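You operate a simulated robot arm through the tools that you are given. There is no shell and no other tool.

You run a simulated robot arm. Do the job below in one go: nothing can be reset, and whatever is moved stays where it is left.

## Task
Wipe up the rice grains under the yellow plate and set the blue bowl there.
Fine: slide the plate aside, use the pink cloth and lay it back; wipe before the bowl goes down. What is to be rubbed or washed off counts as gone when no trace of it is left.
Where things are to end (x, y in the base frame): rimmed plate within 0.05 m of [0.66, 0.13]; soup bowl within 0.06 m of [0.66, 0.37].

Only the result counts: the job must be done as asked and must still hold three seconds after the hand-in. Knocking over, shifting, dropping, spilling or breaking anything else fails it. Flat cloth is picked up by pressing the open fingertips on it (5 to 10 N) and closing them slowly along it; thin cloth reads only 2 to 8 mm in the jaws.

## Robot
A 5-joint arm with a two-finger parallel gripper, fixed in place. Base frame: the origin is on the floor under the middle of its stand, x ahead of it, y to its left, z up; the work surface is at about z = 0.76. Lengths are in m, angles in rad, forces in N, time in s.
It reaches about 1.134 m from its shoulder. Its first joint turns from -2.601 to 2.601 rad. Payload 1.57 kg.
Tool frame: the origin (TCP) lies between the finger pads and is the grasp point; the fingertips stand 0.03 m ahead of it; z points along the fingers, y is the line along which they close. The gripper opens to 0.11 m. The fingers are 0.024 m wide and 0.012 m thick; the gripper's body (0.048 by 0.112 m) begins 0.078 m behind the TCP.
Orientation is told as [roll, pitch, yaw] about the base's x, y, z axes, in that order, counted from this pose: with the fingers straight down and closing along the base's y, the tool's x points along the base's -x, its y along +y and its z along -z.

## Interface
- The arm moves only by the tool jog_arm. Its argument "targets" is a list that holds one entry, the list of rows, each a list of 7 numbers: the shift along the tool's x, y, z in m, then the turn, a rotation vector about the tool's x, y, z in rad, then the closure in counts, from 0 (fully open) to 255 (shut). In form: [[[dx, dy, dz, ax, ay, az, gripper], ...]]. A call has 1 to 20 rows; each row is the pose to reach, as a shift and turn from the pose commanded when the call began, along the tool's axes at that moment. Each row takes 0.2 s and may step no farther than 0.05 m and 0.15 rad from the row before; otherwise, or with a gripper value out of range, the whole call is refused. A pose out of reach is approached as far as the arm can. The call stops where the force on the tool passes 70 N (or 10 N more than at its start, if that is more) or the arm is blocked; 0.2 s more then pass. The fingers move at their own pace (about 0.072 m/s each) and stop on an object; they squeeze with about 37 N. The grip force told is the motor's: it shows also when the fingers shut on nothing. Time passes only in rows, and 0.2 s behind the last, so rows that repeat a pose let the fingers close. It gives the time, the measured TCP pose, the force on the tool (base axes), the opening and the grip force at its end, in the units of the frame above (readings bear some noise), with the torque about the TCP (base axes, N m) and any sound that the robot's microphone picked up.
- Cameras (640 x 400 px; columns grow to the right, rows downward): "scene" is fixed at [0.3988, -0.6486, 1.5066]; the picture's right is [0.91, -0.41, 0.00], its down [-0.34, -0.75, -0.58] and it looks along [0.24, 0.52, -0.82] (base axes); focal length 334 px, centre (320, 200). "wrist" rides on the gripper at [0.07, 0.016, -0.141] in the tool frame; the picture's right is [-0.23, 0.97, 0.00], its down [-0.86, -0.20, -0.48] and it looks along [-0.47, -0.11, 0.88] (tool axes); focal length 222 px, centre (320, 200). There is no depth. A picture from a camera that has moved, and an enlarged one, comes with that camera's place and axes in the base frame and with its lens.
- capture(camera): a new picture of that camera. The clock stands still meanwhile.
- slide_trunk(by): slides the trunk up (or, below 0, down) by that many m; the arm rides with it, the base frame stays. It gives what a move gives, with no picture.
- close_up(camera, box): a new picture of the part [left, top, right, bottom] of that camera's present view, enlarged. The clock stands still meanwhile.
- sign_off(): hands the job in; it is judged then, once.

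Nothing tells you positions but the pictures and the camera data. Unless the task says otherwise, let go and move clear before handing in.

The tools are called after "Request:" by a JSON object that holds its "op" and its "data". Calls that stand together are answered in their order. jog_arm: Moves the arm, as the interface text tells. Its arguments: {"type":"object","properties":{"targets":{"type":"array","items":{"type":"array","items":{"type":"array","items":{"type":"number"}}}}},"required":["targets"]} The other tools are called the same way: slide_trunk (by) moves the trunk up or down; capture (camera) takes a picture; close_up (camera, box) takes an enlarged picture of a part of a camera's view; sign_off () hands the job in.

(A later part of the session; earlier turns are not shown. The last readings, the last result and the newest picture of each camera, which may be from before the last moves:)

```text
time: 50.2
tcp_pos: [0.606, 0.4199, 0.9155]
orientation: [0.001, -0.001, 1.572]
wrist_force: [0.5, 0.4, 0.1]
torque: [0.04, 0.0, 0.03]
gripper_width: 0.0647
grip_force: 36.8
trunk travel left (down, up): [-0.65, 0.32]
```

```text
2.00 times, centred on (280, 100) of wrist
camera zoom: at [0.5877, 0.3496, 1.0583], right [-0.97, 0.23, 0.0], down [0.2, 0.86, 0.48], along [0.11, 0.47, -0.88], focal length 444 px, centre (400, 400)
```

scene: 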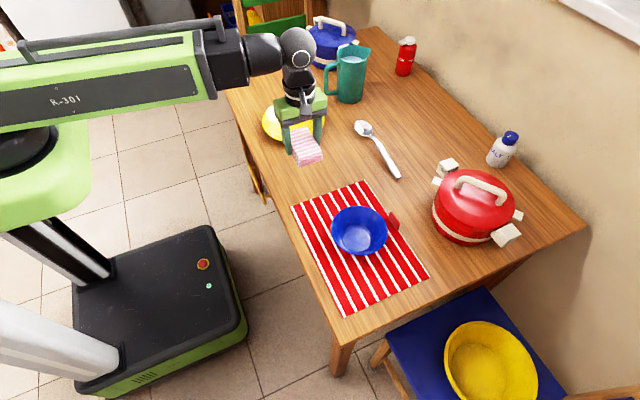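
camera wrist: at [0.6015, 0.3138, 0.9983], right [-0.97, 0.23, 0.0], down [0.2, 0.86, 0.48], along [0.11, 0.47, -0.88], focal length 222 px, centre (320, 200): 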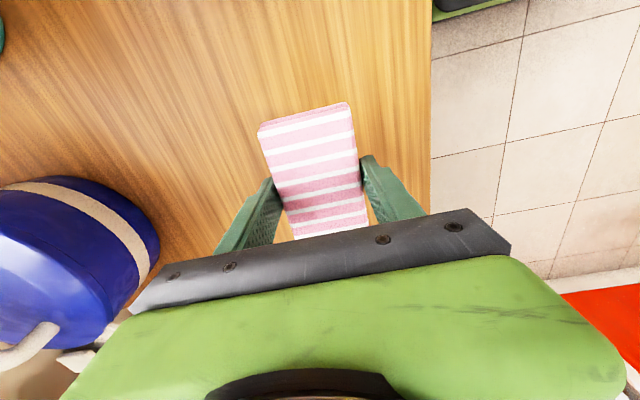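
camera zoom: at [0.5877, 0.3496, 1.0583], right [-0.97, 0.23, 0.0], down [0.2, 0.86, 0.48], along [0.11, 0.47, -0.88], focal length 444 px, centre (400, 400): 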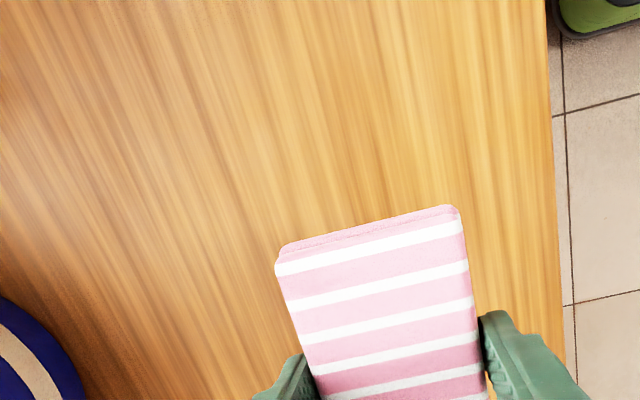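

The patch looks clean from both cameras. I'll check the neighbouring areas at high zoom for stray grains before laying the cloth back.

Request:
{"op": "close_up", "data": {"camera": "scene", "box": [276, 56, 340, 96]}}

Request:
{"op": "close_up", "data": {"camera": "scene", "box": [216, 62, 280, 102]}}

Request:
{"op": "close_up", "data": {"camera": "scene", "box": [236, 84, 300, 124]}}

Request:
{"op": "close_up", "data": {"camera": "wrist", "box": [120, 0, 280, 100]}}

```text
10.00 times, centred on (308, 76) of scene
camera zoom: at [0.3988, -0.6486, 1.5066], right [0.91, -0.41, 0.0], down [-0.34, -0.75, -0.58], along [0.24, 0.52, -0.82], focal length 3343 px, centre (440, 1440)
```

zoom: 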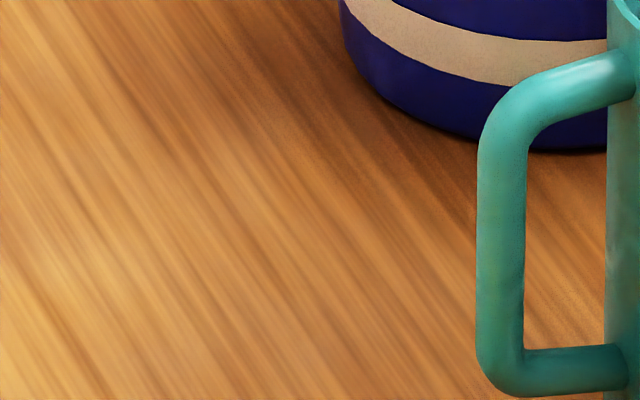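

```text
10.00 times, centred on (248, 82) of scene
camera zoom: at [0.3988, -0.6486, 1.5066], right [0.91, -0.41, 0.0], down [-0.34, -0.75, -0.58], along [0.24, 0.52, -0.82], focal length 3343 px, centre (1040, 1380)
```

zoom: 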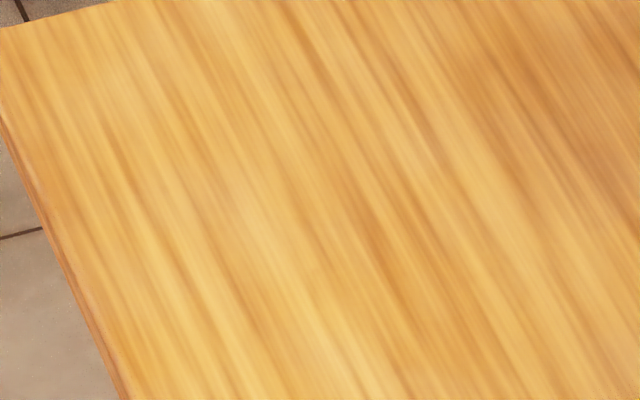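

```text
10.00 times, centred on (268, 104) of scene
camera zoom: at [0.3988, -0.6486, 1.5066], right [0.91, -0.41, 0.0], down [-0.34, -0.75, -0.58], along [0.24, 0.52, -0.82], focal length 3343 px, centre (840, 1160)
```

zoom: 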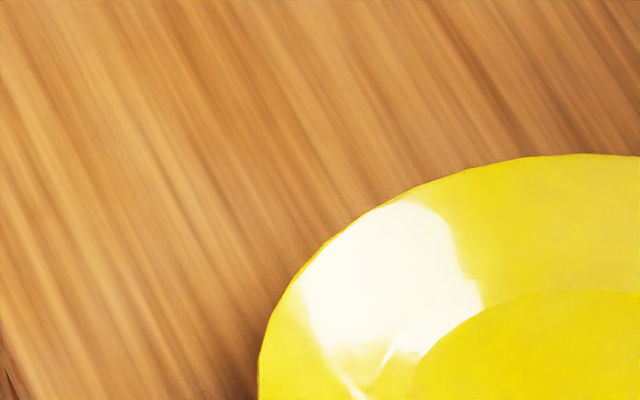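

```text
4.00 times, centred on (200, 50) of wrist
camera zoom: at [0.5877, 0.3496, 1.0583], right [-0.97, 0.23, 0.0], down [0.2, 0.86, 0.48], along [0.11, 0.47, -0.88], focal length 888 px, centre (800, 800)
```

zoom: 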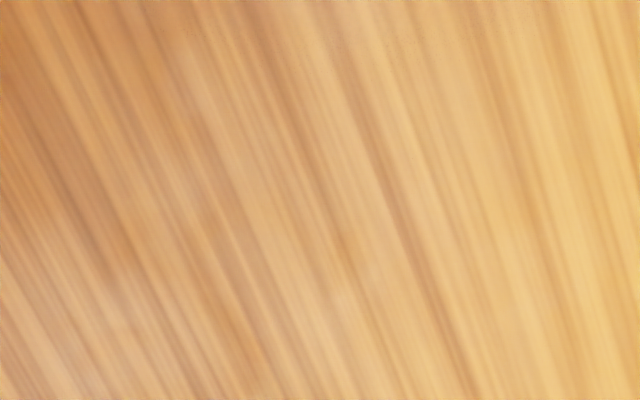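

Everything around the patch is clean. I'll carry the cloth back to where it lay at [0.605, -0.090] and lower it.

Request:
{"op": "jog_arm", "data": {"targets": [[[0.045, 0, 0, 0, 0, 0, 170], [0.09, 0, 0, 0, 0, 0, 170], [0.135, 0, 0, 0, 0, 0, 170], [0.18, 0, 0, 0, 0, 0, 170], [0.225, 0, 0, 0, 0, 0, 170], [0.27, 0, 0, 0, 0, 0, 170], [0.315, 0, 0, 0, 0, 0, 170], [0.36, 0, 0, 0, 0, 0, 170], [0.405, 0, 0, 0, 0, 0, 170], [0.45, 0, 0, 0, 0, 0, 170], [0.495, 0, 0, 0, 0, 0, 170], [0.51, 0, 0, 0, 0, 0, 170], [0.51, 0, 0, 0, 0, 0, 170]]]}}

Request:
{"op": "slide_trunk", "data": {"by": -0.113}}

Request:
{"op": "slide_trunk", "data": {"by": -0.004}}

```text
time: 53.0
tcp_pos: [0.6047, -0.0872, 0.9162]
orientation: [0.001, 0.0, 1.572]
wrist_force: [1.2, -1.1, -0.9]
torque: [0.0, 0.0, 0.0]
gripper_width: 0.0648
grip_force: 37.0
out of reach, approached as far as the arm can: row 1
trunk travel left (down, up): [-0.65, 0.32]
```

```text
time: 54.5
tcp_pos: [0.6041, -0.0873, 0.8037]
orientation: [0.0, 0.0, 1.571]
wrist_force: [0.1, 0.2, -1.0]
torque: [0.0, -0.01, 0.02]
gripper_width: 0.0647
grip_force: 37.2
trunk travel left (down, up): [-0.537, 0.433]
```

```text
time: 55.0
tcp_pos: [0.6036, -0.0883, 0.7989]
orientation: [0.0, 0.0, 1.571]
wrist_force: [-0.3, 1.3, -0.3]
torque: [0.0, 0.0, -0.02]
gripper_width: 0.0648
grip_force: 36.7
trunk travel left (down, up): [-0.533, 0.437]
```

The cloth is about 1 mm above its old place. I'll nudge 1.5 mm, lower until it touches, and release slowly.

Request:
{"op": "jog_arm", "data": {"targets": [[[0.0015, 0, 0, 0, 0, 0, 170], [0.0015, 0, 0, 0, 0, 0, 170]]]}}

Request:
{"op": "slide_trunk", "data": {"by": -0.0012}}

```text
time: 55.6
tcp_pos: [0.6046, -0.088, 0.7998]
orientation: [0.0, 0.0, 1.571]
wrist_force: [-0.3, 0.3, -0.9]
torque: [0.0, 0.01, -0.01]
gripper_width: 0.0645
grip_force: 37.1
trunk travel left (down, up): [-0.533, 0.437]
```

```text
time: 56.1
tcp_pos: [0.6034, -0.0889, 0.7986]
orientation: [0.0, 0.0, 1.571]
wrist_force: [0.1, -0.1, 0.1]
torque: [0.01, 0.01, 0.0]
gripper_width: 0.0648
grip_force: 36.3
trunk travel left (down, up): [-0.531, 0.439]
```

Request:
{"op": "slide_trunk", "data": {"by": -0.001}}

```text
time: 56.6
tcp_pos: [0.6038, -0.0896, 0.7982]
orientation: [0.0, 0.0, 1.57]
wrist_force: [-0.9, 0.2, 0.1]
torque: [0.03, -0.03, 0.01]
gripper_width: 0.0648
grip_force: 37.3
trunk travel left (down, up): [-0.53, 0.44]
```

There is no contact yet. I'll take one more small step down, then open.

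Request:
{"op": "slide_trunk", "data": {"by": -0.0008}}

Request:
{"op": "jog_arm", "data": {"targets": [[[0, 0, 0, 0, 0, 0, 100], [0, 0, 0, 0, 0, 0, 80], [0, 0, 0, 0, 0, 0, 50], [0, 0, 0, 0, 0, 0, 20], [0, 0, 0, 0, 0, 0, 0], [0, 0, 0, 0, 0, 0, 0]]]}}

Request:
{"op": "slide_trunk", "data": {"by": 0.14}}

Request:
{"op": "close_up", "data": {"camera": "scene", "box": [240, 120, 368, 200]}}

Request:
{"op": "capture", "data": {"camera": "wrist"}}

```text
time: 57.1
tcp_pos: [0.6029, -0.0889, 0.7972]
orientation: [-0.002, -0.001, 1.571]
wrist_force: [3.3, -1.5, 13.4]
torque: [0.08, 0.01, 0.0]
gripper_width: 0.0647
grip_force: 36.9
trunk travel left (down, up): [-0.53, 0.44]
```

```text
time: 58.5
tcp_pos: [0.6043, -0.0904, 0.7968]
orientation: [0.0, 0.0, 1.571]
wrist_force: [-0.1, 0.2, -0.7]
torque: [0.01, 0.0, -0.01]
gripper_width: 0.1101
grip_force: 0.1
trunk travel left (down, up): [-0.53, 0.44]
```

```text
time: 60.2
tcp_pos: [0.6022, -0.0896, 0.9375]
orientation: [0.001, 0.0, 1.569]
wrist_force: [0.4, 0.1, 0.5]
torque: [-0.02, 0.0, 0.0]
gripper_width: 0.1098
grip_force: 0.1
trunk travel left (down, up): [-0.67, 0.3]
```

```text
5.00 times, centred on (304, 160) of scene
camera zoom: at [0.3988, -0.6486, 1.5066], right [0.91, -0.41, 0.0], down [-0.34, -0.75, -0.58], along [0.24, 0.52, -0.82], focal length 1672 px, centre (400, 400)
```

zoom: 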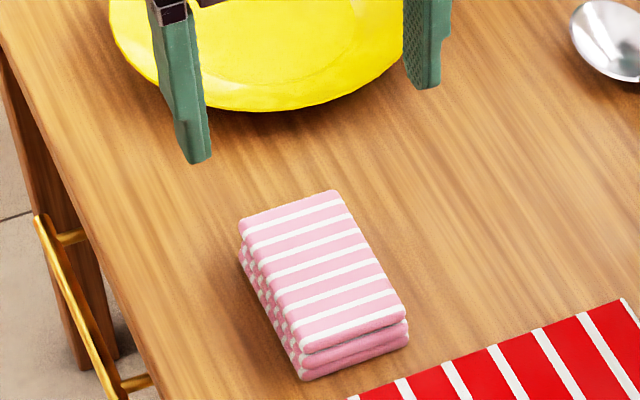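

```text
taken
camera wrist: at [0.5857, -0.16, 1.0783], right [-0.97, 0.23, 0.0], down [0.2, 0.86, 0.48], along [0.11, 0.47, -0.88], focal length 222 px, centre (320, 200)
```

wrist: 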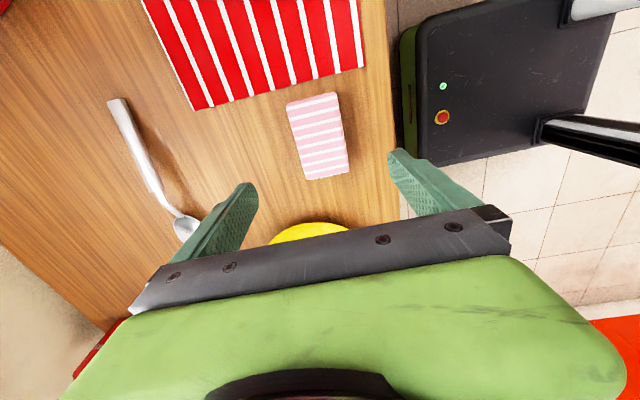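

The cloth is back exactly where it was, folded as before. Next is the bowl, so I'll look closely at its shape and at the small red thing beside it.

Request:
{"op": "close_up", "data": {"camera": "scene", "box": [320, 200, 408, 255]}}

Request:
{"op": "jog_arm", "data": {"targets": [[[0.03, 0, 0, 0, 0, 0, 0], [0.06, 0.01, 0, 0, 0, 0, 0], [0.09, 0.02, 0, 0, 0, 0, 0], [0.11, 0.03, 0, 0, 0, 0, 0], [0.11, 0.03, 0, 0, 0, 0, 0]]]}}

Request:
{"op": "capture", "data": {"camera": "wrist"}}

```text
7.27 times, centred on (364, 228) of scene
camera zoom: at [0.3988, -0.6486, 1.5066], right [0.91, -0.41, 0.0], down [-0.34, -0.75, -0.58], along [0.24, 0.52, -0.82], focal length 2431 px, centre (0, 0)
```

zoom: 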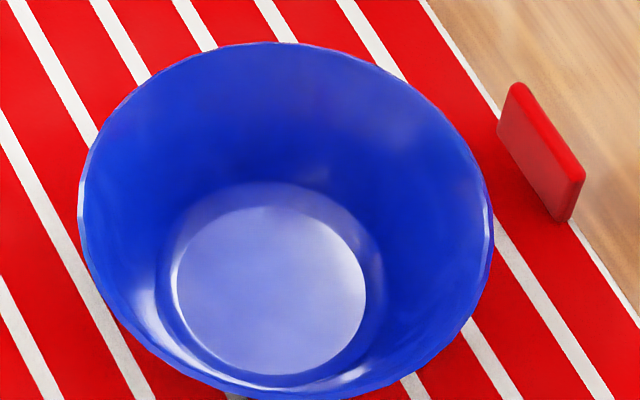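

```text
time: 61.4
tcp_pos: [0.5723, -0.2018, 0.9361]
orientation: [0.0, 0.001, 1.571]
wrist_force: [0.4, 0.3, -1.0]
torque: [0.02, 0.0, 0.0]
gripper_width: 0.1099
grip_force: 0.0
trunk travel left (down, up): [-0.67, 0.3]
```

```text
taken
camera wrist: at [0.5553, -0.272, 1.0783], right [-0.97, 0.23, 0.0], down [0.2, 0.86, 0.48], along [0.11, 0.47, -0.88], focal length 222 px, centre (320, 200)
```

wrist: 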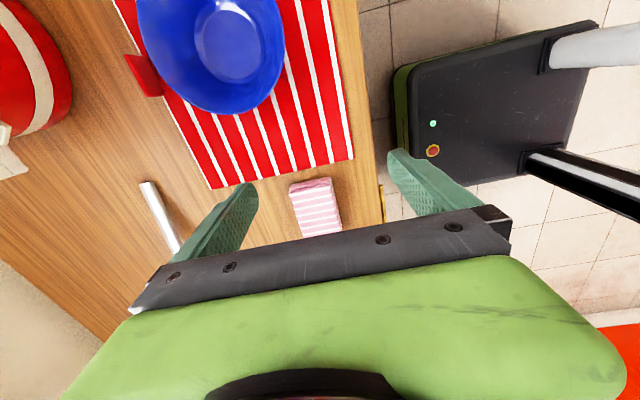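

The bowl is about 5 cm high, centred near [0.648, -0.329], with its wall leaning out about 30°. A thin red slab stands on edge near [0.757, -0.32] and I must not touch it. I'll try tilting the gripper here in free space so the fingers can match the wall slope on the robot-facing side.

Request:
{"op": "jog_arm", "data": {"targets": [[[0, 0, 0, 0.1, 0, 0, 0], [0, 0, 0, 0.2, 0, 0, 0], [0, 0, 0, 0.3, 0, 0, 0], [0, 0, 0, 0.4, 0, 0, 0], [0, 0, 0, 0.48, 0, 0, 0], [0, 0, 0, 0.48, 0, 0, 0]]]}}

Request:
{"op": "capture", "data": {"camera": "scene"}}

Request:
{"op": "capture", "data": {"camera": "wrist"}}

```text
time: 62.8
tcp_pos: [0.6315, -0.2275, 0.9635]
orientation: [-0.481, 0.0, 1.571]
wrist_force: [-0.3, 0.4, -0.7]
torque: [0.03, 0.0, -0.02]
gripper_width: 0.1101
grip_force: 0.1
out of reach, approached as far as the arm can: row 2, 3, 4, 5, 6
trunk travel left (down, up): [-0.67, 0.3]
```

```text
taken
```

scene: 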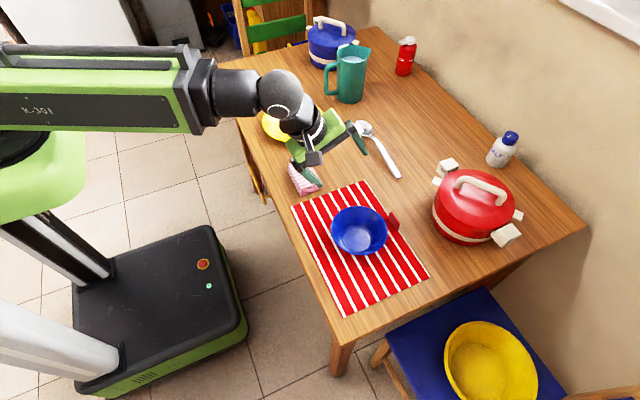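

```text
taken
camera wrist: at [0.5501, -0.2986, 1.0817], right [-0.86, 0.23, -0.45], down [-0.04, 0.85, 0.52], along [0.5, 0.47, -0.73], focal length 222 px, centre (320, 200)
```

wrist: 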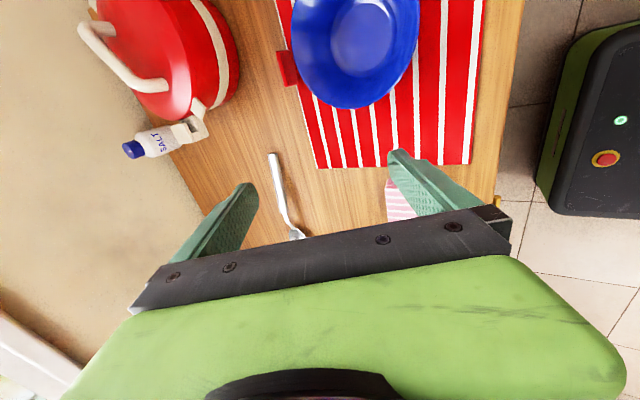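

The tilt works. The positional drift shows that the wrist can't come closer than about 0.57 m to the base axis. Grasping the bowl at its +y rim with the gripper at yaw 0, tilted toward -y, keeps the wrist well in reach and away from the red slab. I'll untilt first and then turn the yaw back.

Request:
{"op": "jog_arm", "data": {"targets": [[[0, 0, 0, -0.12, 0, 0, 0], [0, 0, 0, -0.24, 0, 0, 0], [0, 0, 0, -0.36, 0, 0, 0], [0, 0, 0, -0.48, 0, 0, 0], [0, 0, 0, -0.48, 0, 0, 0]]]}}

Request:
{"op": "slide_trunk", "data": {"by": 0.04}}

```text
time: 64.0
tcp_pos: [0.6309, -0.2273, 0.9362]
orientation: [0.002, -0.001, 1.57]
wrist_force: [0.5, -0.9, 0.1]
torque: [-0.03, 0.01, -0.01]
gripper_width: 0.1097
grip_force: 0.0
out of reach, approached as far as the arm can: row 1, 2, 3, 4, 5
trunk travel left (down, up): [-0.67, 0.3]
```

```text
time: 64.8
tcp_pos: [0.6302, -0.2284, 0.9768]
orientation: [-0.001, 0.0, 1.571]
wrist_force: [0.2, -0.4, 0.0]
torque: [0.02, -0.02, 0.0]
gripper_width: 0.1098
grip_force: 0.1
trunk travel left (down, up): [-0.71, 0.26]
```

The hand is upright again, and the arm's commanded pose follows where it really got to. Now I turn the yaw back to 0, staying high near the +y side of the bowl.

Request:
{"op": "jog_arm", "data": {"targets": [[[-0.003, -0.002, 0, 0, 0, 0.1428, 0], [-0.006, -0.004, 0, 0, 0, 0.2856, 0], [-0.009, -0.006, 0, 0, 0, 0.4284, 0], [-0.012, -0.008, 0, 0, 0, 0.5712, 0], [-0.015, -0.01, 0, 0, 0, 0.714, 0], [-0.018, -0.012, 0, 0, 0, 0.8568, 0], [-0.021, -0.014, 0, 0, 0, 0.9996, 0], [-0.024, -0.016, 0, 0, 0, 1.1424, 0], [-0.027, -0.018, 0, 0, 0, 1.2852, 0], [-0.028, -0.018, 0, 0, 0, 1.428, 0], [-0.028, -0.018, 0, 0, 0, 1.5708, 0], [-0.028, -0.018, 0, 0, 0, 1.5708, 0]]]}}

Request:
{"op": "capture", "data": {"camera": "wrist"}}

Request:
{"op": "capture", "data": {"camera": "scene"}}

```text
time: 67.5
tcp_pos: [0.6482, -0.1992, 0.9759]
orientation: [0.0, -0.002, -0.002]
wrist_force: [0.1, 0.0, 0.4]
torque: [0.02, 0.02, -0.01]
gripper_width: 0.1102
grip_force: 0.0
trunk travel left (down, up): [-0.71, 0.26]
```

```text
taken
camera wrist: at [0.5769, -0.1846, 1.1183], right [0.23, 0.97, 0.0], down [0.85, -0.2, 0.48], along [0.47, -0.11, -0.88], focal length 222 px, centre (320, 200)
```

wrist: 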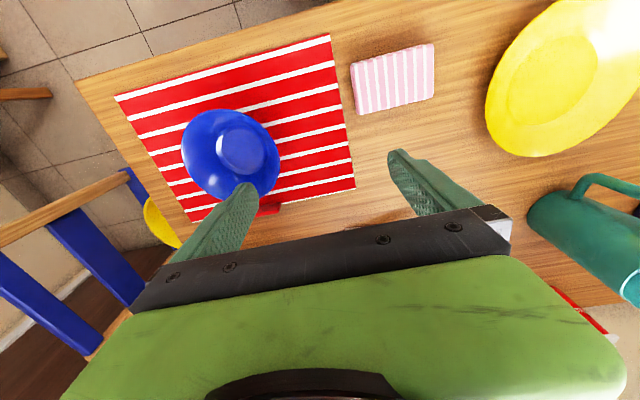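

```text
taken
```

scene: 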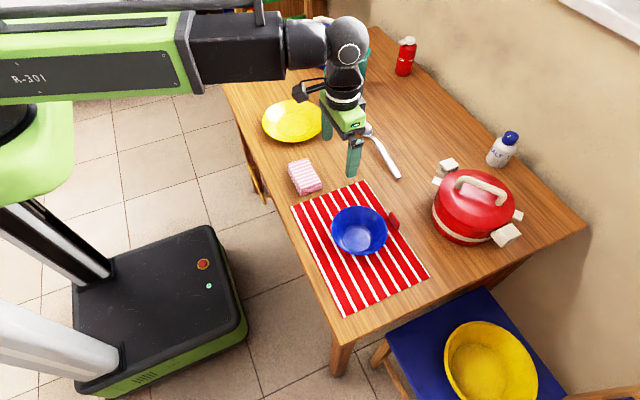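

The gripper is at yaw 0, upright, at [0.648, -0.199, 0.976]. I'll tilt 0.5 rad so the fingers match the +y wall of the bowl, move above that rim, and narrow the jaws to about 5 cm so the outer fingertip stays clear of the mat.

Request:
{"op": "jog_arm", "data": {"targets": [[[0, -0.012, -0.0012, 0.1, 0, 0, 60], [0, -0.024, -0.0048, 0.2, 0, 0, 100], [0, -0.036, -0.0108, 0.3, 0, 0, 139], [0, -0.048, -0.0191, 0.4, 0, 0, 139], [0, -0.059, -0.0296, 0.5, 0, 0, 139], [0, -0.059, -0.0296, 0.5, 0, 0, 139], [0, -0.059, -0.0296, 0.5, 0, 0, 139]]]}}

Request:
{"op": "capture", "data": {"camera": "wrist"}}

Request:
{"op": "capture", "data": {"camera": "scene"}}

```text
time: 69.0
tcp_pos: [0.6484, -0.2591, 1.0064]
orientation: [-0.503, 0.0, 0.001]
wrist_force: [-0.7, -0.2, 0.1]
torque: [-0.02, -0.02, 0.01]
gripper_width: 0.0501
grip_force: 0.0
trunk travel left (down, up): [-0.71, 0.26]
```

```text
taken
camera wrist: at [0.5773, -0.178, 1.1224], right [0.23, 0.85, -0.47], down [0.85, 0.05, 0.52], along [0.47, -0.52, -0.72], focal length 222 px, centre (320, 200)
```

wrist: 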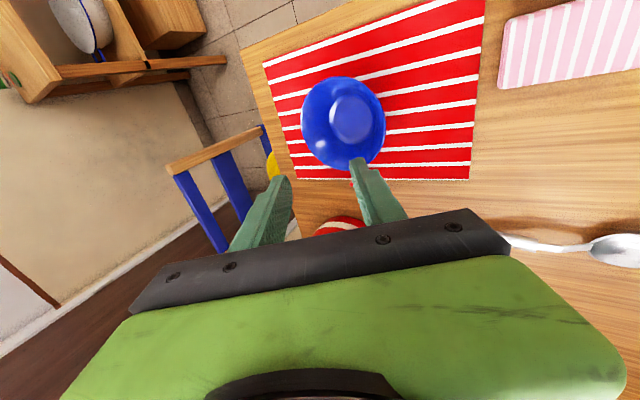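

```text
taken
```

scene: 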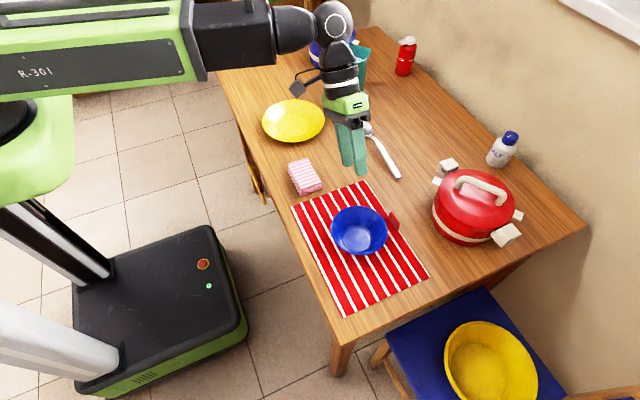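

The tilted pose was reached exactly. I'll lower to just above the rim and check the alignment.

Request:
{"op": "slide_trunk", "data": {"by": -0.128}}

Request:
{"op": "capture", "data": {"camera": "wrist"}}

Request:
{"op": "close_up", "data": {"camera": "scene", "box": [296, 160, 424, 240]}}

```text
time: 70.6
tcp_pos: [0.6485, -0.2588, 0.8771]
orientation: [-0.5, -0.001, 0.001]
wrist_force: [0.8, -0.3, 0.3]
torque: [-0.02, 0.0, 0.01]
gripper_width: 0.05
grip_force: 0.0
trunk travel left (down, up): [-0.582, 0.388]
```

```text
taken
camera wrist: at [0.5772, -0.178, 0.9944], right [0.23, 0.85, -0.47], down [0.85, 0.05, 0.52], along [0.47, -0.52, -0.72], focal length 222 px, centre (320, 200)
```

wrist: 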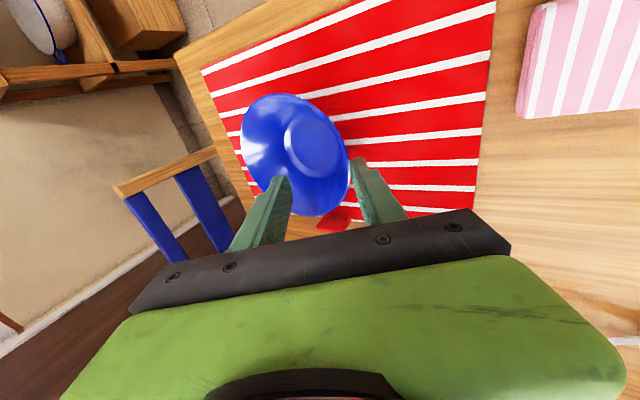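

```text
5.00 times, centred on (360, 200) of scene
camera zoom: at [0.3988, -0.6486, 1.5066], right [0.91, -0.41, 0.0], down [-0.34, -0.75, -0.58], along [0.24, 0.52, -0.82], focal length 1672 px, centre (120, 200)
```

zoom: 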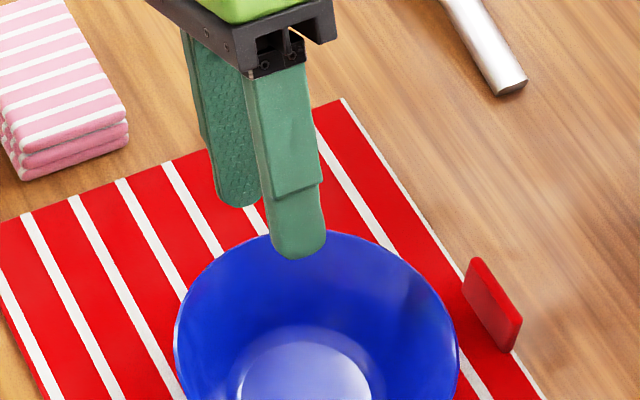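

The rim's +y edge reads y≈-0.263, midway between the open fingertips. I'll lower the rest in two steps, watching the force.

Request:
{"op": "slide_trunk", "data": {"by": -0.032}}

Request:
{"op": "close_up", "data": {"camera": "scene", "box": [312, 180, 408, 240]}}

Request:
{"op": "close_up", "data": {"camera": "wrist", "box": [200, 80, 440, 230]}}

```text
time: 71.4
tcp_pos: [0.6482, -0.2585, 0.8466]
orientation: [-0.499, 0.0, -0.001]
wrist_force: [0.1, 0.4, 1.2]
torque: [-0.01, -0.02, 0.0]
gripper_width: 0.0501
grip_force: 0.1
trunk travel left (down, up): [-0.55, 0.42]
```

```text
6.67 times, centred on (360, 210) of scene
camera zoom: at [0.3988, -0.6486, 1.5066], right [0.91, -0.41, 0.0], down [-0.34, -0.75, -0.58], along [0.24, 0.52, -0.82], focal length 2229 px, centre (53, 133)
```

zoom: 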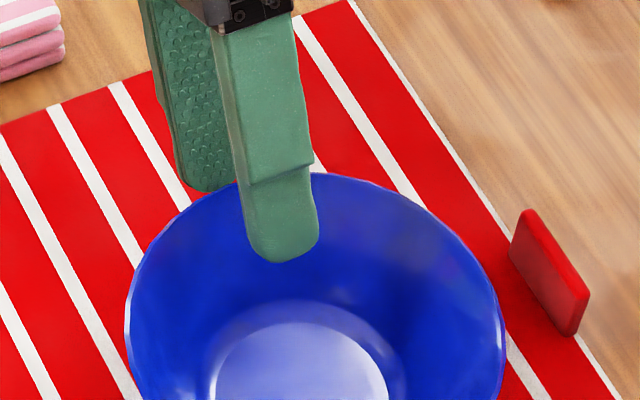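

```text
2.67 times, centred on (320, 155) of wrist
camera zoom: at [0.5772, -0.178, 0.9623], right [0.23, 0.85, -0.47], down [0.85, 0.05, 0.52], along [0.47, -0.52, -0.72], focal length 592 px, centre (320, 320)
```

zoom: 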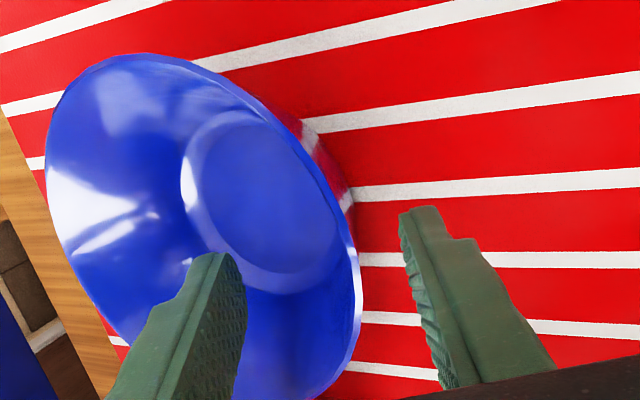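

The rim lies cleanly between the two fingers. I'll lower the last 22 mm.

Request:
{"op": "slide_trunk", "data": {"by": -0.021}}

Request:
{"op": "close_up", "data": {"camera": "scene", "box": [312, 180, 408, 240]}}

Request:
{"op": "close_up", "data": {"camera": "wrist", "box": [200, 80, 440, 230]}}

```text
time: 72.1
tcp_pos: [0.649, -0.2596, 0.8248]
orientation: [-0.499, 0.0, 0.0]
wrist_force: [0.4, 0.2, -0.8]
torque: [0.02, -0.02, -0.01]
gripper_width: 0.05
grip_force: 0.0
trunk travel left (down, up): [-0.529, 0.441]
```

```text
6.67 times, centred on (360, 210) of scene
camera zoom: at [0.3988, -0.6486, 1.5066], right [0.91, -0.41, 0.0], down [-0.34, -0.75, -0.58], along [0.24, 0.52, -0.82], focal length 2229 px, centre (53, 133)
```

zoom: 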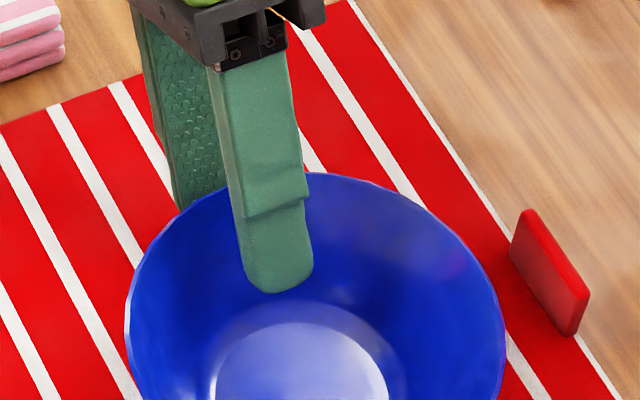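

```text
2.67 times, centred on (320, 155) of wrist
camera zoom: at [0.5772, -0.178, 0.9413], right [0.23, 0.85, -0.47], down [0.85, 0.05, 0.52], along [0.47, -0.52, -0.72], focal length 592 px, centre (320, 320)
```

zoom: 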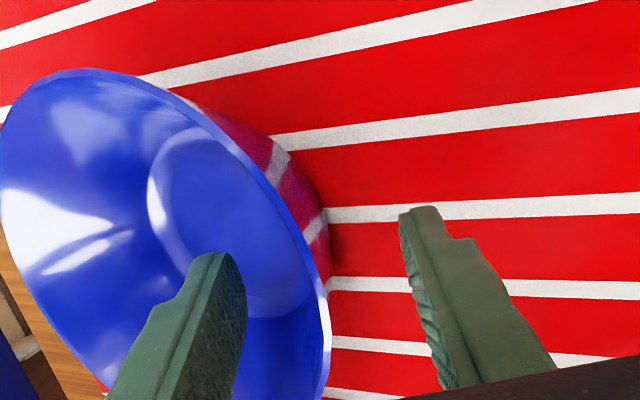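

The fingers straddle the wall with about 20 mm overlap and nothing is touching. I'll close slowly.

Request:
{"op": "jog_arm", "data": {"targets": [[[0, 0, 0, 0, 0, 0, 147], [0, 0, 0, 0, 0, 0, 155], [0, 0, 0, 0, 0, 0, 163], [0, 0, 0, 0, 0, 0, 171], [0, 0, 0, 0, 0, 0, 179], [0, 0, 0, 0, 0, 0, 187], [0, 0, 0, 0, 0, 0, 195], [0, 0, 0, 0, 0, 0, 203]]]}}

Request:
{"op": "close_up", "data": {"camera": "wrist", "box": [200, 80, 440, 230]}}

```text
time: 73.9
tcp_pos: [0.6477, -0.2586, 0.8256]
orientation: [-0.499, 0.0, 0.0]
wrist_force: [-0.1, 0.2, 0.4]
torque: [0.02, 0.01, -0.04]
gripper_width: 0.0224
grip_force: 0.1
trunk travel left (down, up): [-0.529, 0.441]
```

```text
2.67 times, centred on (320, 155) of wrist
camera zoom: at [0.5772, -0.178, 0.9413], right [0.23, 0.85, -0.47], down [0.86, 0.05, 0.52], along [0.47, -0.52, -0.72], focal length 592 px, centre (320, 320)
```

zoom: 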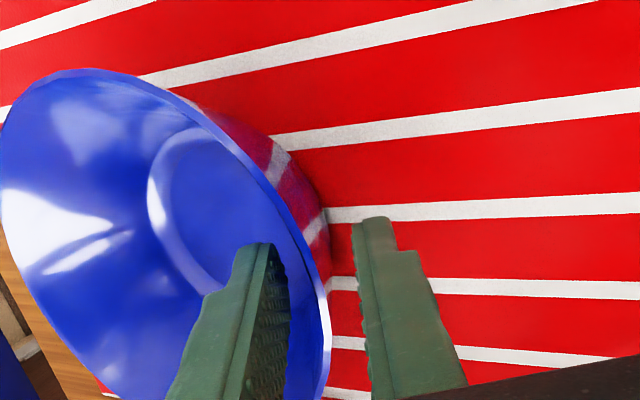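

No contact yet at 22 mm opening and the wall is centred. I'll keep closing.

Request:
{"op": "jog_arm", "data": {"targets": [[[0, 0, 0, 0, 0, 0, 208], [0, 0, 0, 0, 0, 0, 213], [0, 0, 0, 0, 0, 0, 218], [0, 0, 0, 0, 0, 0, 223], [0, 0, 0, 0, 0, 0, 228], [0, 0, 0, 0, 0, 0, 233], [0, 0, 0, 0, 0, 0, 238], [0, 0, 0, 0, 0, 0, 243], [0, 0, 0, 0, 0, 0, 249], [0, 0, 0, 0, 0, 0, 255], [0, 0, 0, 0, 0, 0, 255], [0, 0, 0, 0, 0, 0, 255]]]}}

Request:
{"op": "close_up", "data": {"camera": "wrist", "box": [200, 80, 440, 230]}}

Request:
{"op": "close_up", "data": {"camera": "scene", "box": [312, 180, 408, 240]}}

```text
time: 76.5
tcp_pos: [0.6482, -0.2593, 0.8245]
orientation: [-0.501, 0.0, 0.0]
wrist_force: [-1.2, -3.0, 6.1]
torque: [-0.57, -0.2, -0.17]
gripper_width: 0.008
grip_force: 27.0
trunk travel left (down, up): [-0.529, 0.441]
```

```text
2.67 times, centred on (320, 155) of wrist
camera zoom: at [0.5768, -0.178, 0.9417], right [0.23, 0.85, -0.47], down [0.85, 0.05, 0.52], along [0.47, -0.52, -0.72], focal length 592 px, centre (320, 320)
```

zoom: 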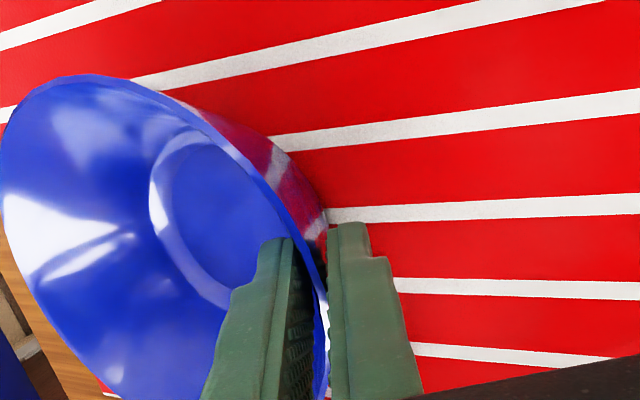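

```text
6.67 times, centred on (360, 210) of scene
camera zoom: at [0.3988, -0.6486, 1.5066], right [0.91, -0.41, 0.0], down [-0.34, -0.75, -0.58], along [0.24, 0.52, -0.82], focal length 2229 px, centre (53, 133)
```

zoom: 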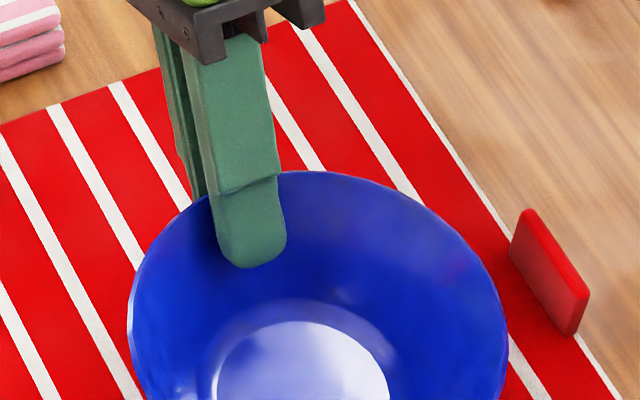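

The jaws hold the wall at 8 mm. I'll let the grip settle and lift just a little to test it.

Request:
{"op": "jog_arm", "data": {"targets": [[[0, 0, 0, 0, 0, 0, 255], [0, 0, 0, 0, 0, 0, 255], [0, 0, 0, 0, 0, 0, 255]]]}}

Request:
{"op": "slide_trunk", "data": {"by": 0.02}}

Request:
{"op": "close_up", "data": {"camera": "scene", "box": [312, 180, 424, 250]}}

Request:
{"op": "capture", "data": {"camera": "wrist"}}

```text
time: 77.3
tcp_pos: [0.6481, -0.2595, 0.8248]
orientation: [-0.502, 0.0, 0.0]
wrist_force: [-0.9, -1.6, 6.8]
torque: [-0.53, -0.22, -0.07]
gripper_width: 0.0081
grip_force: 26.7
trunk travel left (down, up): [-0.529, 0.441]
```

```text
time: 77.9
tcp_pos: [0.649, -0.2594, 0.8452]
orientation: [-0.498, 0.001, 0.001]
wrist_force: [0.0, 1.0, -2.3]
torque: [0.16, -0.01, -0.01]
gripper_width: 0.0075
grip_force: 27.5
trunk travel left (down, up): [-0.549, 0.421]
```

```text
5.71 times, centred on (368, 215) of scene
camera zoom: at [0.3988, -0.6486, 1.5066], right [0.91, -0.41, 0.0], down [-0.34, -0.75, -0.58], along [0.24, 0.52, -0.82], focal length 1910 px, centre (46, 114)
```

zoom: 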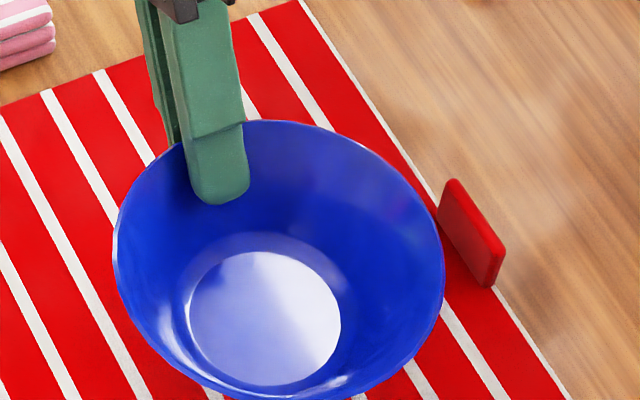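

```text
taken
camera wrist: at [0.5774, -0.178, 0.9613], right [0.23, 0.85, -0.47], down [0.86, 0.05, 0.52], along [0.47, -0.52, -0.72], focal length 222 px, centre (320, 200)
```

wrist: 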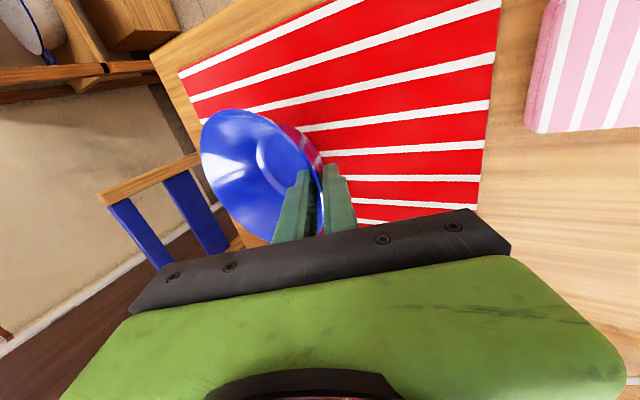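

The bowl is off the mat and steady (about 2.3 N). I'll raise it well above everything before carrying it across.

Request:
{"op": "slide_trunk", "data": {"by": 0.05}}

Request:
{"op": "slide_trunk", "data": {"by": 0.07}}

Request:
{"op": "capture", "data": {"camera": "scene"}}

Request:
{"op": "capture", "data": {"camera": "wrist"}}

```text
time: 78.9
tcp_pos: [0.6483, -0.2599, 0.8952]
orientation: [-0.5, 0.002, 0.0]
wrist_force: [0.1, 0.1, -1.9]
torque: [0.16, 0.0, 0.0]
gripper_width: 0.0078
grip_force: 26.9
trunk travel left (down, up): [-0.599, 0.371]
```

```text
time: 79.9
tcp_pos: [0.6495, -0.2595, 0.9645]
orientation: [-0.5, -0.001, 0.0]
wrist_force: [-1.1, 0.1, -2.4]
torque: [0.11, 0.0, 0.03]
gripper_width: 0.008
grip_force: 27.2
trunk travel left (down, up): [-0.669, 0.301]
```

```text
taken
```

scene: 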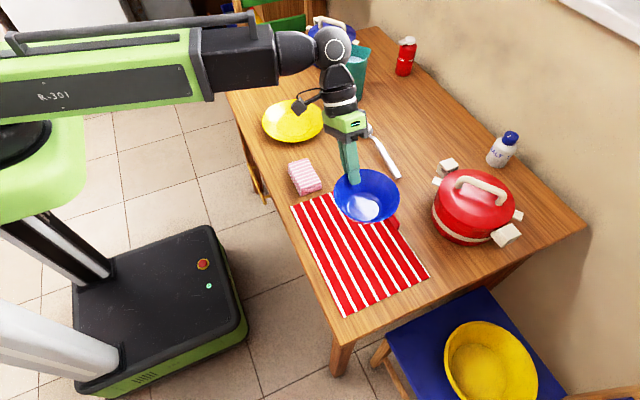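

```text
taken
camera wrist: at [0.5774, -0.178, 1.0812], right [0.23, 0.85, -0.47], down [0.86, 0.05, 0.52], along [0.47, -0.52, -0.72], focal length 222 px, centre (320, 200)
```

wrist: 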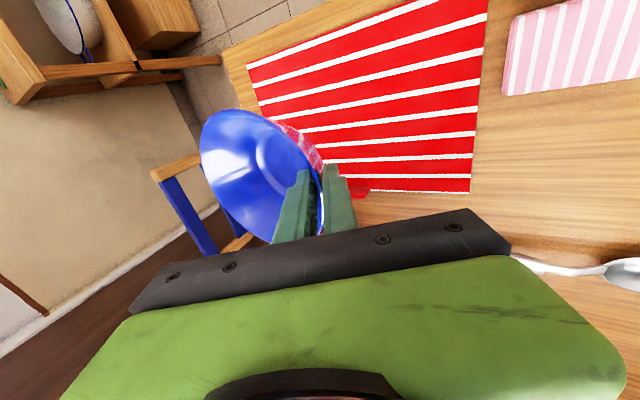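

The bowl hangs level and secure. I'll carry it along +y in two legs (the tool axes are tilted, so each step combines tool y and z).

Request:
{"op": "jog_arm", "data": {"targets": [[[-0.0003, 0.01316, -0.00719, 0, 0, 0, 255], [-0.001, 0.03511, -0.01918, 0, 0, 0, 255], [-0.0016, 0.06143, -0.03356, 0, 0, 0, 255], [-0.0022, 0.08776, -0.04794, 0, 0, 0, 255], [-0.0028, 0.11409, -0.06232, 0, 0, 0, 255], [-0.0034, 0.14042, -0.0767, 0, 0, 0, 255], [-0.004, 0.16674, -0.09109, 0, 0, 0, 255], [-0.0046, 0.19307, -0.10547, 0, 0, 0, 255], [-0.0052, 0.2194, -0.11985, 0, 0, 0, 255], [-0.0056, 0.24573, -0.13423, 0, 0, 0, 255], [-0.006, 0.27206, -0.14861, 0, 0, 0, 255], [-0.006, 0.294, -0.1606, 0, 0, 0, 255], [-0.006, 0.30716, -0.16779, 0, 0, 0, 255], [-0.006, 0.30716, -0.16779, 0, 0, 0, 255]]]}}

Request:
{"op": "capture", "data": {"camera": "scene"}}

```text
time: 82.9
tcp_pos: [0.6539, 0.0933, 0.964]
orientation: [-0.5, 0.0, 0.0]
wrist_force: [-0.3, 0.8, -2.5]
torque: [0.15, 0.02, -0.02]
gripper_width: 0.0079
grip_force: 27.5
trunk travel left (down, up): [-0.669, 0.301]
```

```text
taken
```

scene: 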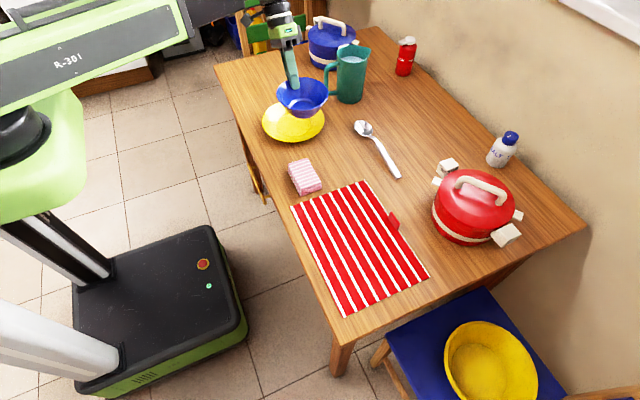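

The bowl is over the plate at a safe height. Now the second leg, to above the cleaned spot.

Request:
{"op": "jog_arm", "data": {"targets": [[[-0.0003, 0.01316, -0.00719, 0, 0, 0, 255], [-0.001, 0.03511, -0.01918, 0, 0, 0, 255], [-0.0016, 0.06143, -0.03356, 0, 0, 0, 255], [-0.0022, 0.08776, -0.04794, 0, 0, 0, 255], [-0.0028, 0.11409, -0.06232, 0, 0, 0, 255], [-0.0034, 0.14042, -0.0767, 0, 0, 0, 255], [-0.004, 0.16674, -0.09109, 0, 0, 0, 255], [-0.0046, 0.19307, -0.10547, 0, 0, 0, 255], [-0.0052, 0.2194, -0.11985, 0, 0, 0, 255], [-0.0056, 0.24573, -0.13423, 0, 0, 0, 255], [-0.006, 0.27206, -0.14861, 0, 0, 0, 255], [-0.006, 0.294, -0.1606, 0, 0, 0, 255], [-0.006, 0.3043, -0.1662, 0, 0, 0, 255], [-0.006, 0.3043, -0.1662, 0, 0, 0, 255]]]}}

Request:
{"op": "capture", "data": {"camera": "scene"}}

Request:
{"op": "capture", "data": {"camera": "wrist"}}

Request:
{"op": "close_up", "data": {"camera": "scene", "box": [320, 180, 432, 250]}}

```text
time: 85.9
tcp_pos: [0.6594, 0.4387, 0.9643]
orientation: [-0.499, -0.001, -0.001]
wrist_force: [0.3, 0.0, -1.5]
torque: [0.12, 0.02, 0.0]
gripper_width: 0.008
grip_force: 26.9
trunk travel left (down, up): [-0.669, 0.301]
```

```text
taken
```

scene: 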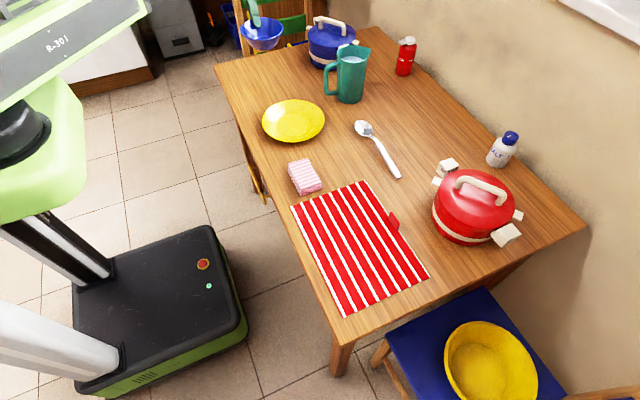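

```text
taken
camera wrist: at [0.5893, 0.5195, 1.0812], right [0.23, 0.85, -0.47], down [0.86, 0.05, 0.52], along [0.47, -0.52, -0.72], focal length 222 px, centre (320, 200)
```

wrist: 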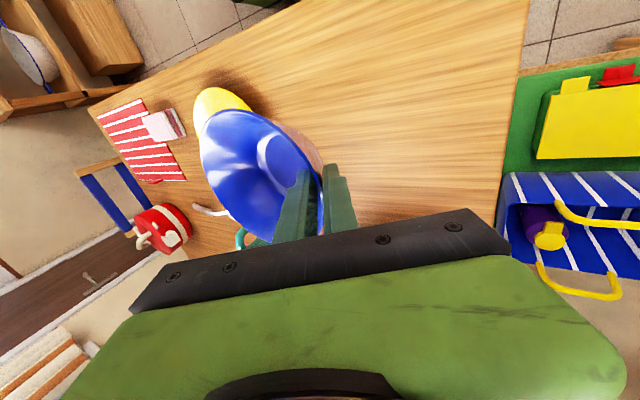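

```text
5.71 times, centred on (376, 215) of scene
camera zoom: at [0.3988, -0.6486, 1.5066], right [0.91, -0.41, 0.0], down [-0.34, -0.75, -0.58], along [0.24, 0.52, -0.82], focal length 1910 px, centre (0, 114)
```

zoom: 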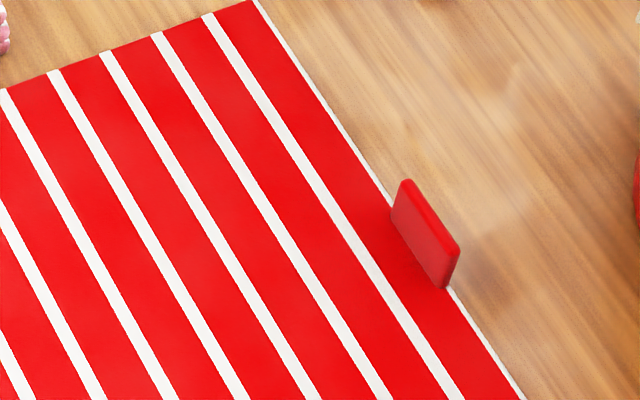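

The mat and the red slab are undisturbed, and the bowl hangs above the cleaned spot. I'll lower it with the trunk to just above the table.

Request:
{"op": "slide_trunk", "data": {"by": -0.12}}

Request:
{"op": "close_up", "data": {"camera": "scene", "box": [208, 20, 352, 110]}}

Request:
{"op": "capture", "data": {"camera": "wrist"}}

```text
time: 87.4
tcp_pos: [0.6602, 0.4386, 0.8444]
orientation: [-0.499, 0.0, 0.001]
wrist_force: [0.2, 0.0, -1.3]
torque: [0.14, -0.01, -0.04]
gripper_width: 0.008
grip_force: 26.8
trunk travel left (down, up): [-0.549, 0.421]
```

```text
4.44 times, centred on (280, 65) of scene
camera zoom: at [0.3988, -0.6486, 1.5066], right [0.91, -0.41, 0.0], down [-0.34, -0.75, -0.58], along [0.24, 0.52, -0.82], focal length 1486 px, centre (498, 800)
```

zoom: 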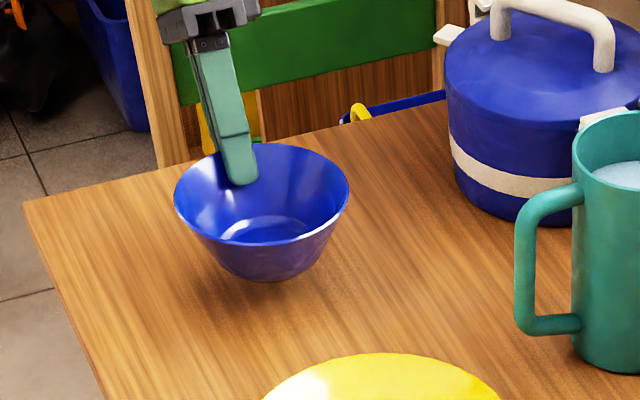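

```text
taken
camera wrist: at [0.5894, 0.5192, 0.9613], right [0.23, 0.85, -0.47], down [0.86, 0.05, 0.52], along [0.47, -0.52, -0.72], focal length 222 px, centre (320, 200)
```

wrist: 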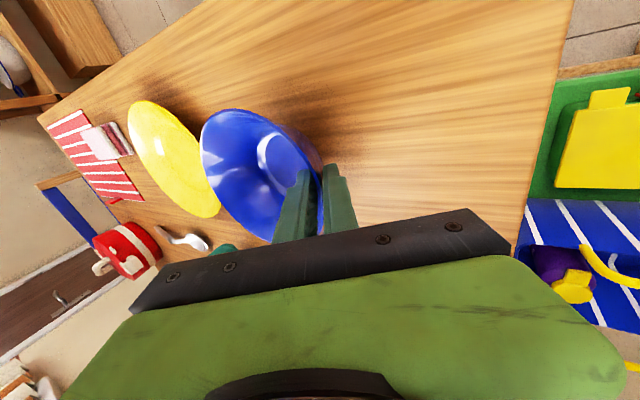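

The bowl's rim is centred near [0.667, 0.374], about 2 cm above the table. I'll lower slowly until it touches.

Request:
{"op": "slide_trunk", "data": {"by": -0.017}}

Request:
{"op": "slide_trunk", "data": {"by": -0.003}}

Request:
{"op": "slide_trunk", "data": {"by": -0.0015}}

```text
time: 88.1
tcp_pos: [0.6601, 0.4386, 0.8272]
orientation: [-0.499, 0.0, -0.001]
wrist_force: [-0.1, 0.3, -3.2]
torque: [0.13, -0.03, -0.01]
gripper_width: 0.0081
grip_force: 26.5
trunk travel left (down, up): [-0.532, 0.438]
```

```text
time: 88.6
tcp_pos: [0.6605, 0.4387, 0.825]
orientation: [-0.501, -0.001, 0.0]
wrist_force: [-0.8, -0.3, -2.2]
torque: [0.18, 0.0, 0.01]
gripper_width: 0.0078
grip_force: 26.6
trunk travel left (down, up): [-0.529, 0.441]
```

```text
time: 89.1
tcp_pos: [0.6594, 0.4384, 0.8217]
orientation: [-0.499, 0.0, 0.002]
wrist_force: [-0.4, 0.1, -1.6]
torque: [0.12, 0.01, -0.07]
gripper_width: 0.0078
grip_force: 27.2
trunk travel left (down, up): [-0.527, 0.443]
```

Request:
{"op": "slide_trunk", "data": {"by": -0.0015}}

Request:
{"op": "close_up", "data": {"camera": "scene", "box": [216, 30, 328, 100]}}

```text
time: 89.6
tcp_pos: [0.6613, 0.4377, 0.8226]
orientation: [-0.499, 0.0, 0.001]
wrist_force: [0.1, 0.5, 2.0]
torque: [-0.18, -0.19, 0.12]
gripper_width: 0.0078
grip_force: 27.2
trunk travel left (down, up): [-0.526, 0.444]
```

```text
5.71 times, centred on (272, 65) of scene
camera zoom: at [0.3988, -0.6486, 1.5066], right [0.91, -0.41, 0.0], down [-0.34, -0.75, -0.58], along [0.24, 0.52, -0.82], focal length 1910 px, centre (594, 971)
```

zoom: 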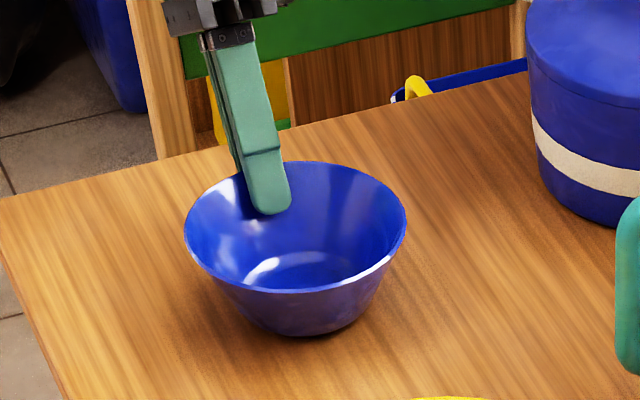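

The bowl has touched the table (about 4 N taken up). I'll open the jaws slowly back to 5 cm.

Request:
{"op": "jog_arm", "data": {"targets": [[[0, 0, 0, 0, 0, 0, 240], [0, 0, 0, 0, 0, 0, 234], [0, 0, 0, 0, 0, 0, 228], [0, 0, 0, 0, 0, 0, 220], [0, 0, 0, 0, 0, 0, 210], [0, 0, 0, 0, 0, 0, 198], [0, 0, 0, 0, 0, 0, 186], [0, 0, 0, 0, 0, 0, 174], [0, 0, 0, 0, 0, 0, 160], [0, 0, 0, 0, 0, 0, 148], [0, 0, 0, 0, 0, 0, 139], [0, 0, 0, 0, 0, 0, 139]]]}}

Request:
{"op": "close_up", "data": {"camera": "scene", "box": [216, 30, 328, 100]}}

Request:
{"op": "close_up", "data": {"camera": "wrist", "box": [160, 80, 440, 255]}}

```text
time: 92.2
tcp_pos: [0.6615, 0.4382, 0.8215]
orientation: [-0.498, -0.001, -0.001]
wrist_force: [0.1, 1.2, -0.3]
torque: [0.02, -0.04, 0.02]
gripper_width: 0.05
grip_force: 0.2
trunk travel left (down, up): [-0.526, 0.444]
```

```text
5.71 times, centred on (272, 65) of scene
camera zoom: at [0.3988, -0.6486, 1.5066], right [0.91, -0.41, 0.0], down [-0.34, -0.75, -0.58], along [0.24, 0.52, -0.82], focal length 1910 px, centre (594, 971)
```

zoom: 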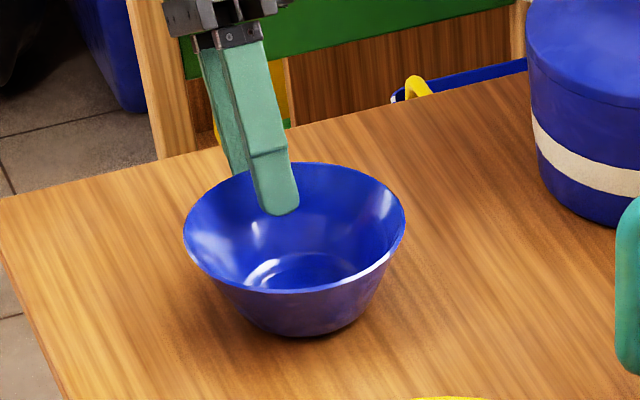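

```text
2.29 times, centred on (300, 168) of wrist
camera zoom: at [0.5893, 0.5192, 0.9383], right [0.23, 0.85, -0.47], down [0.86, 0.05, 0.52], along [0.47, -0.52, -0.72], focal length 508 px, centre (366, 274)
```

zoom: 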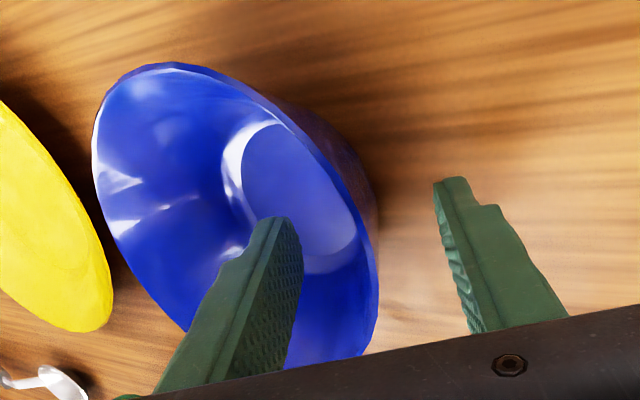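

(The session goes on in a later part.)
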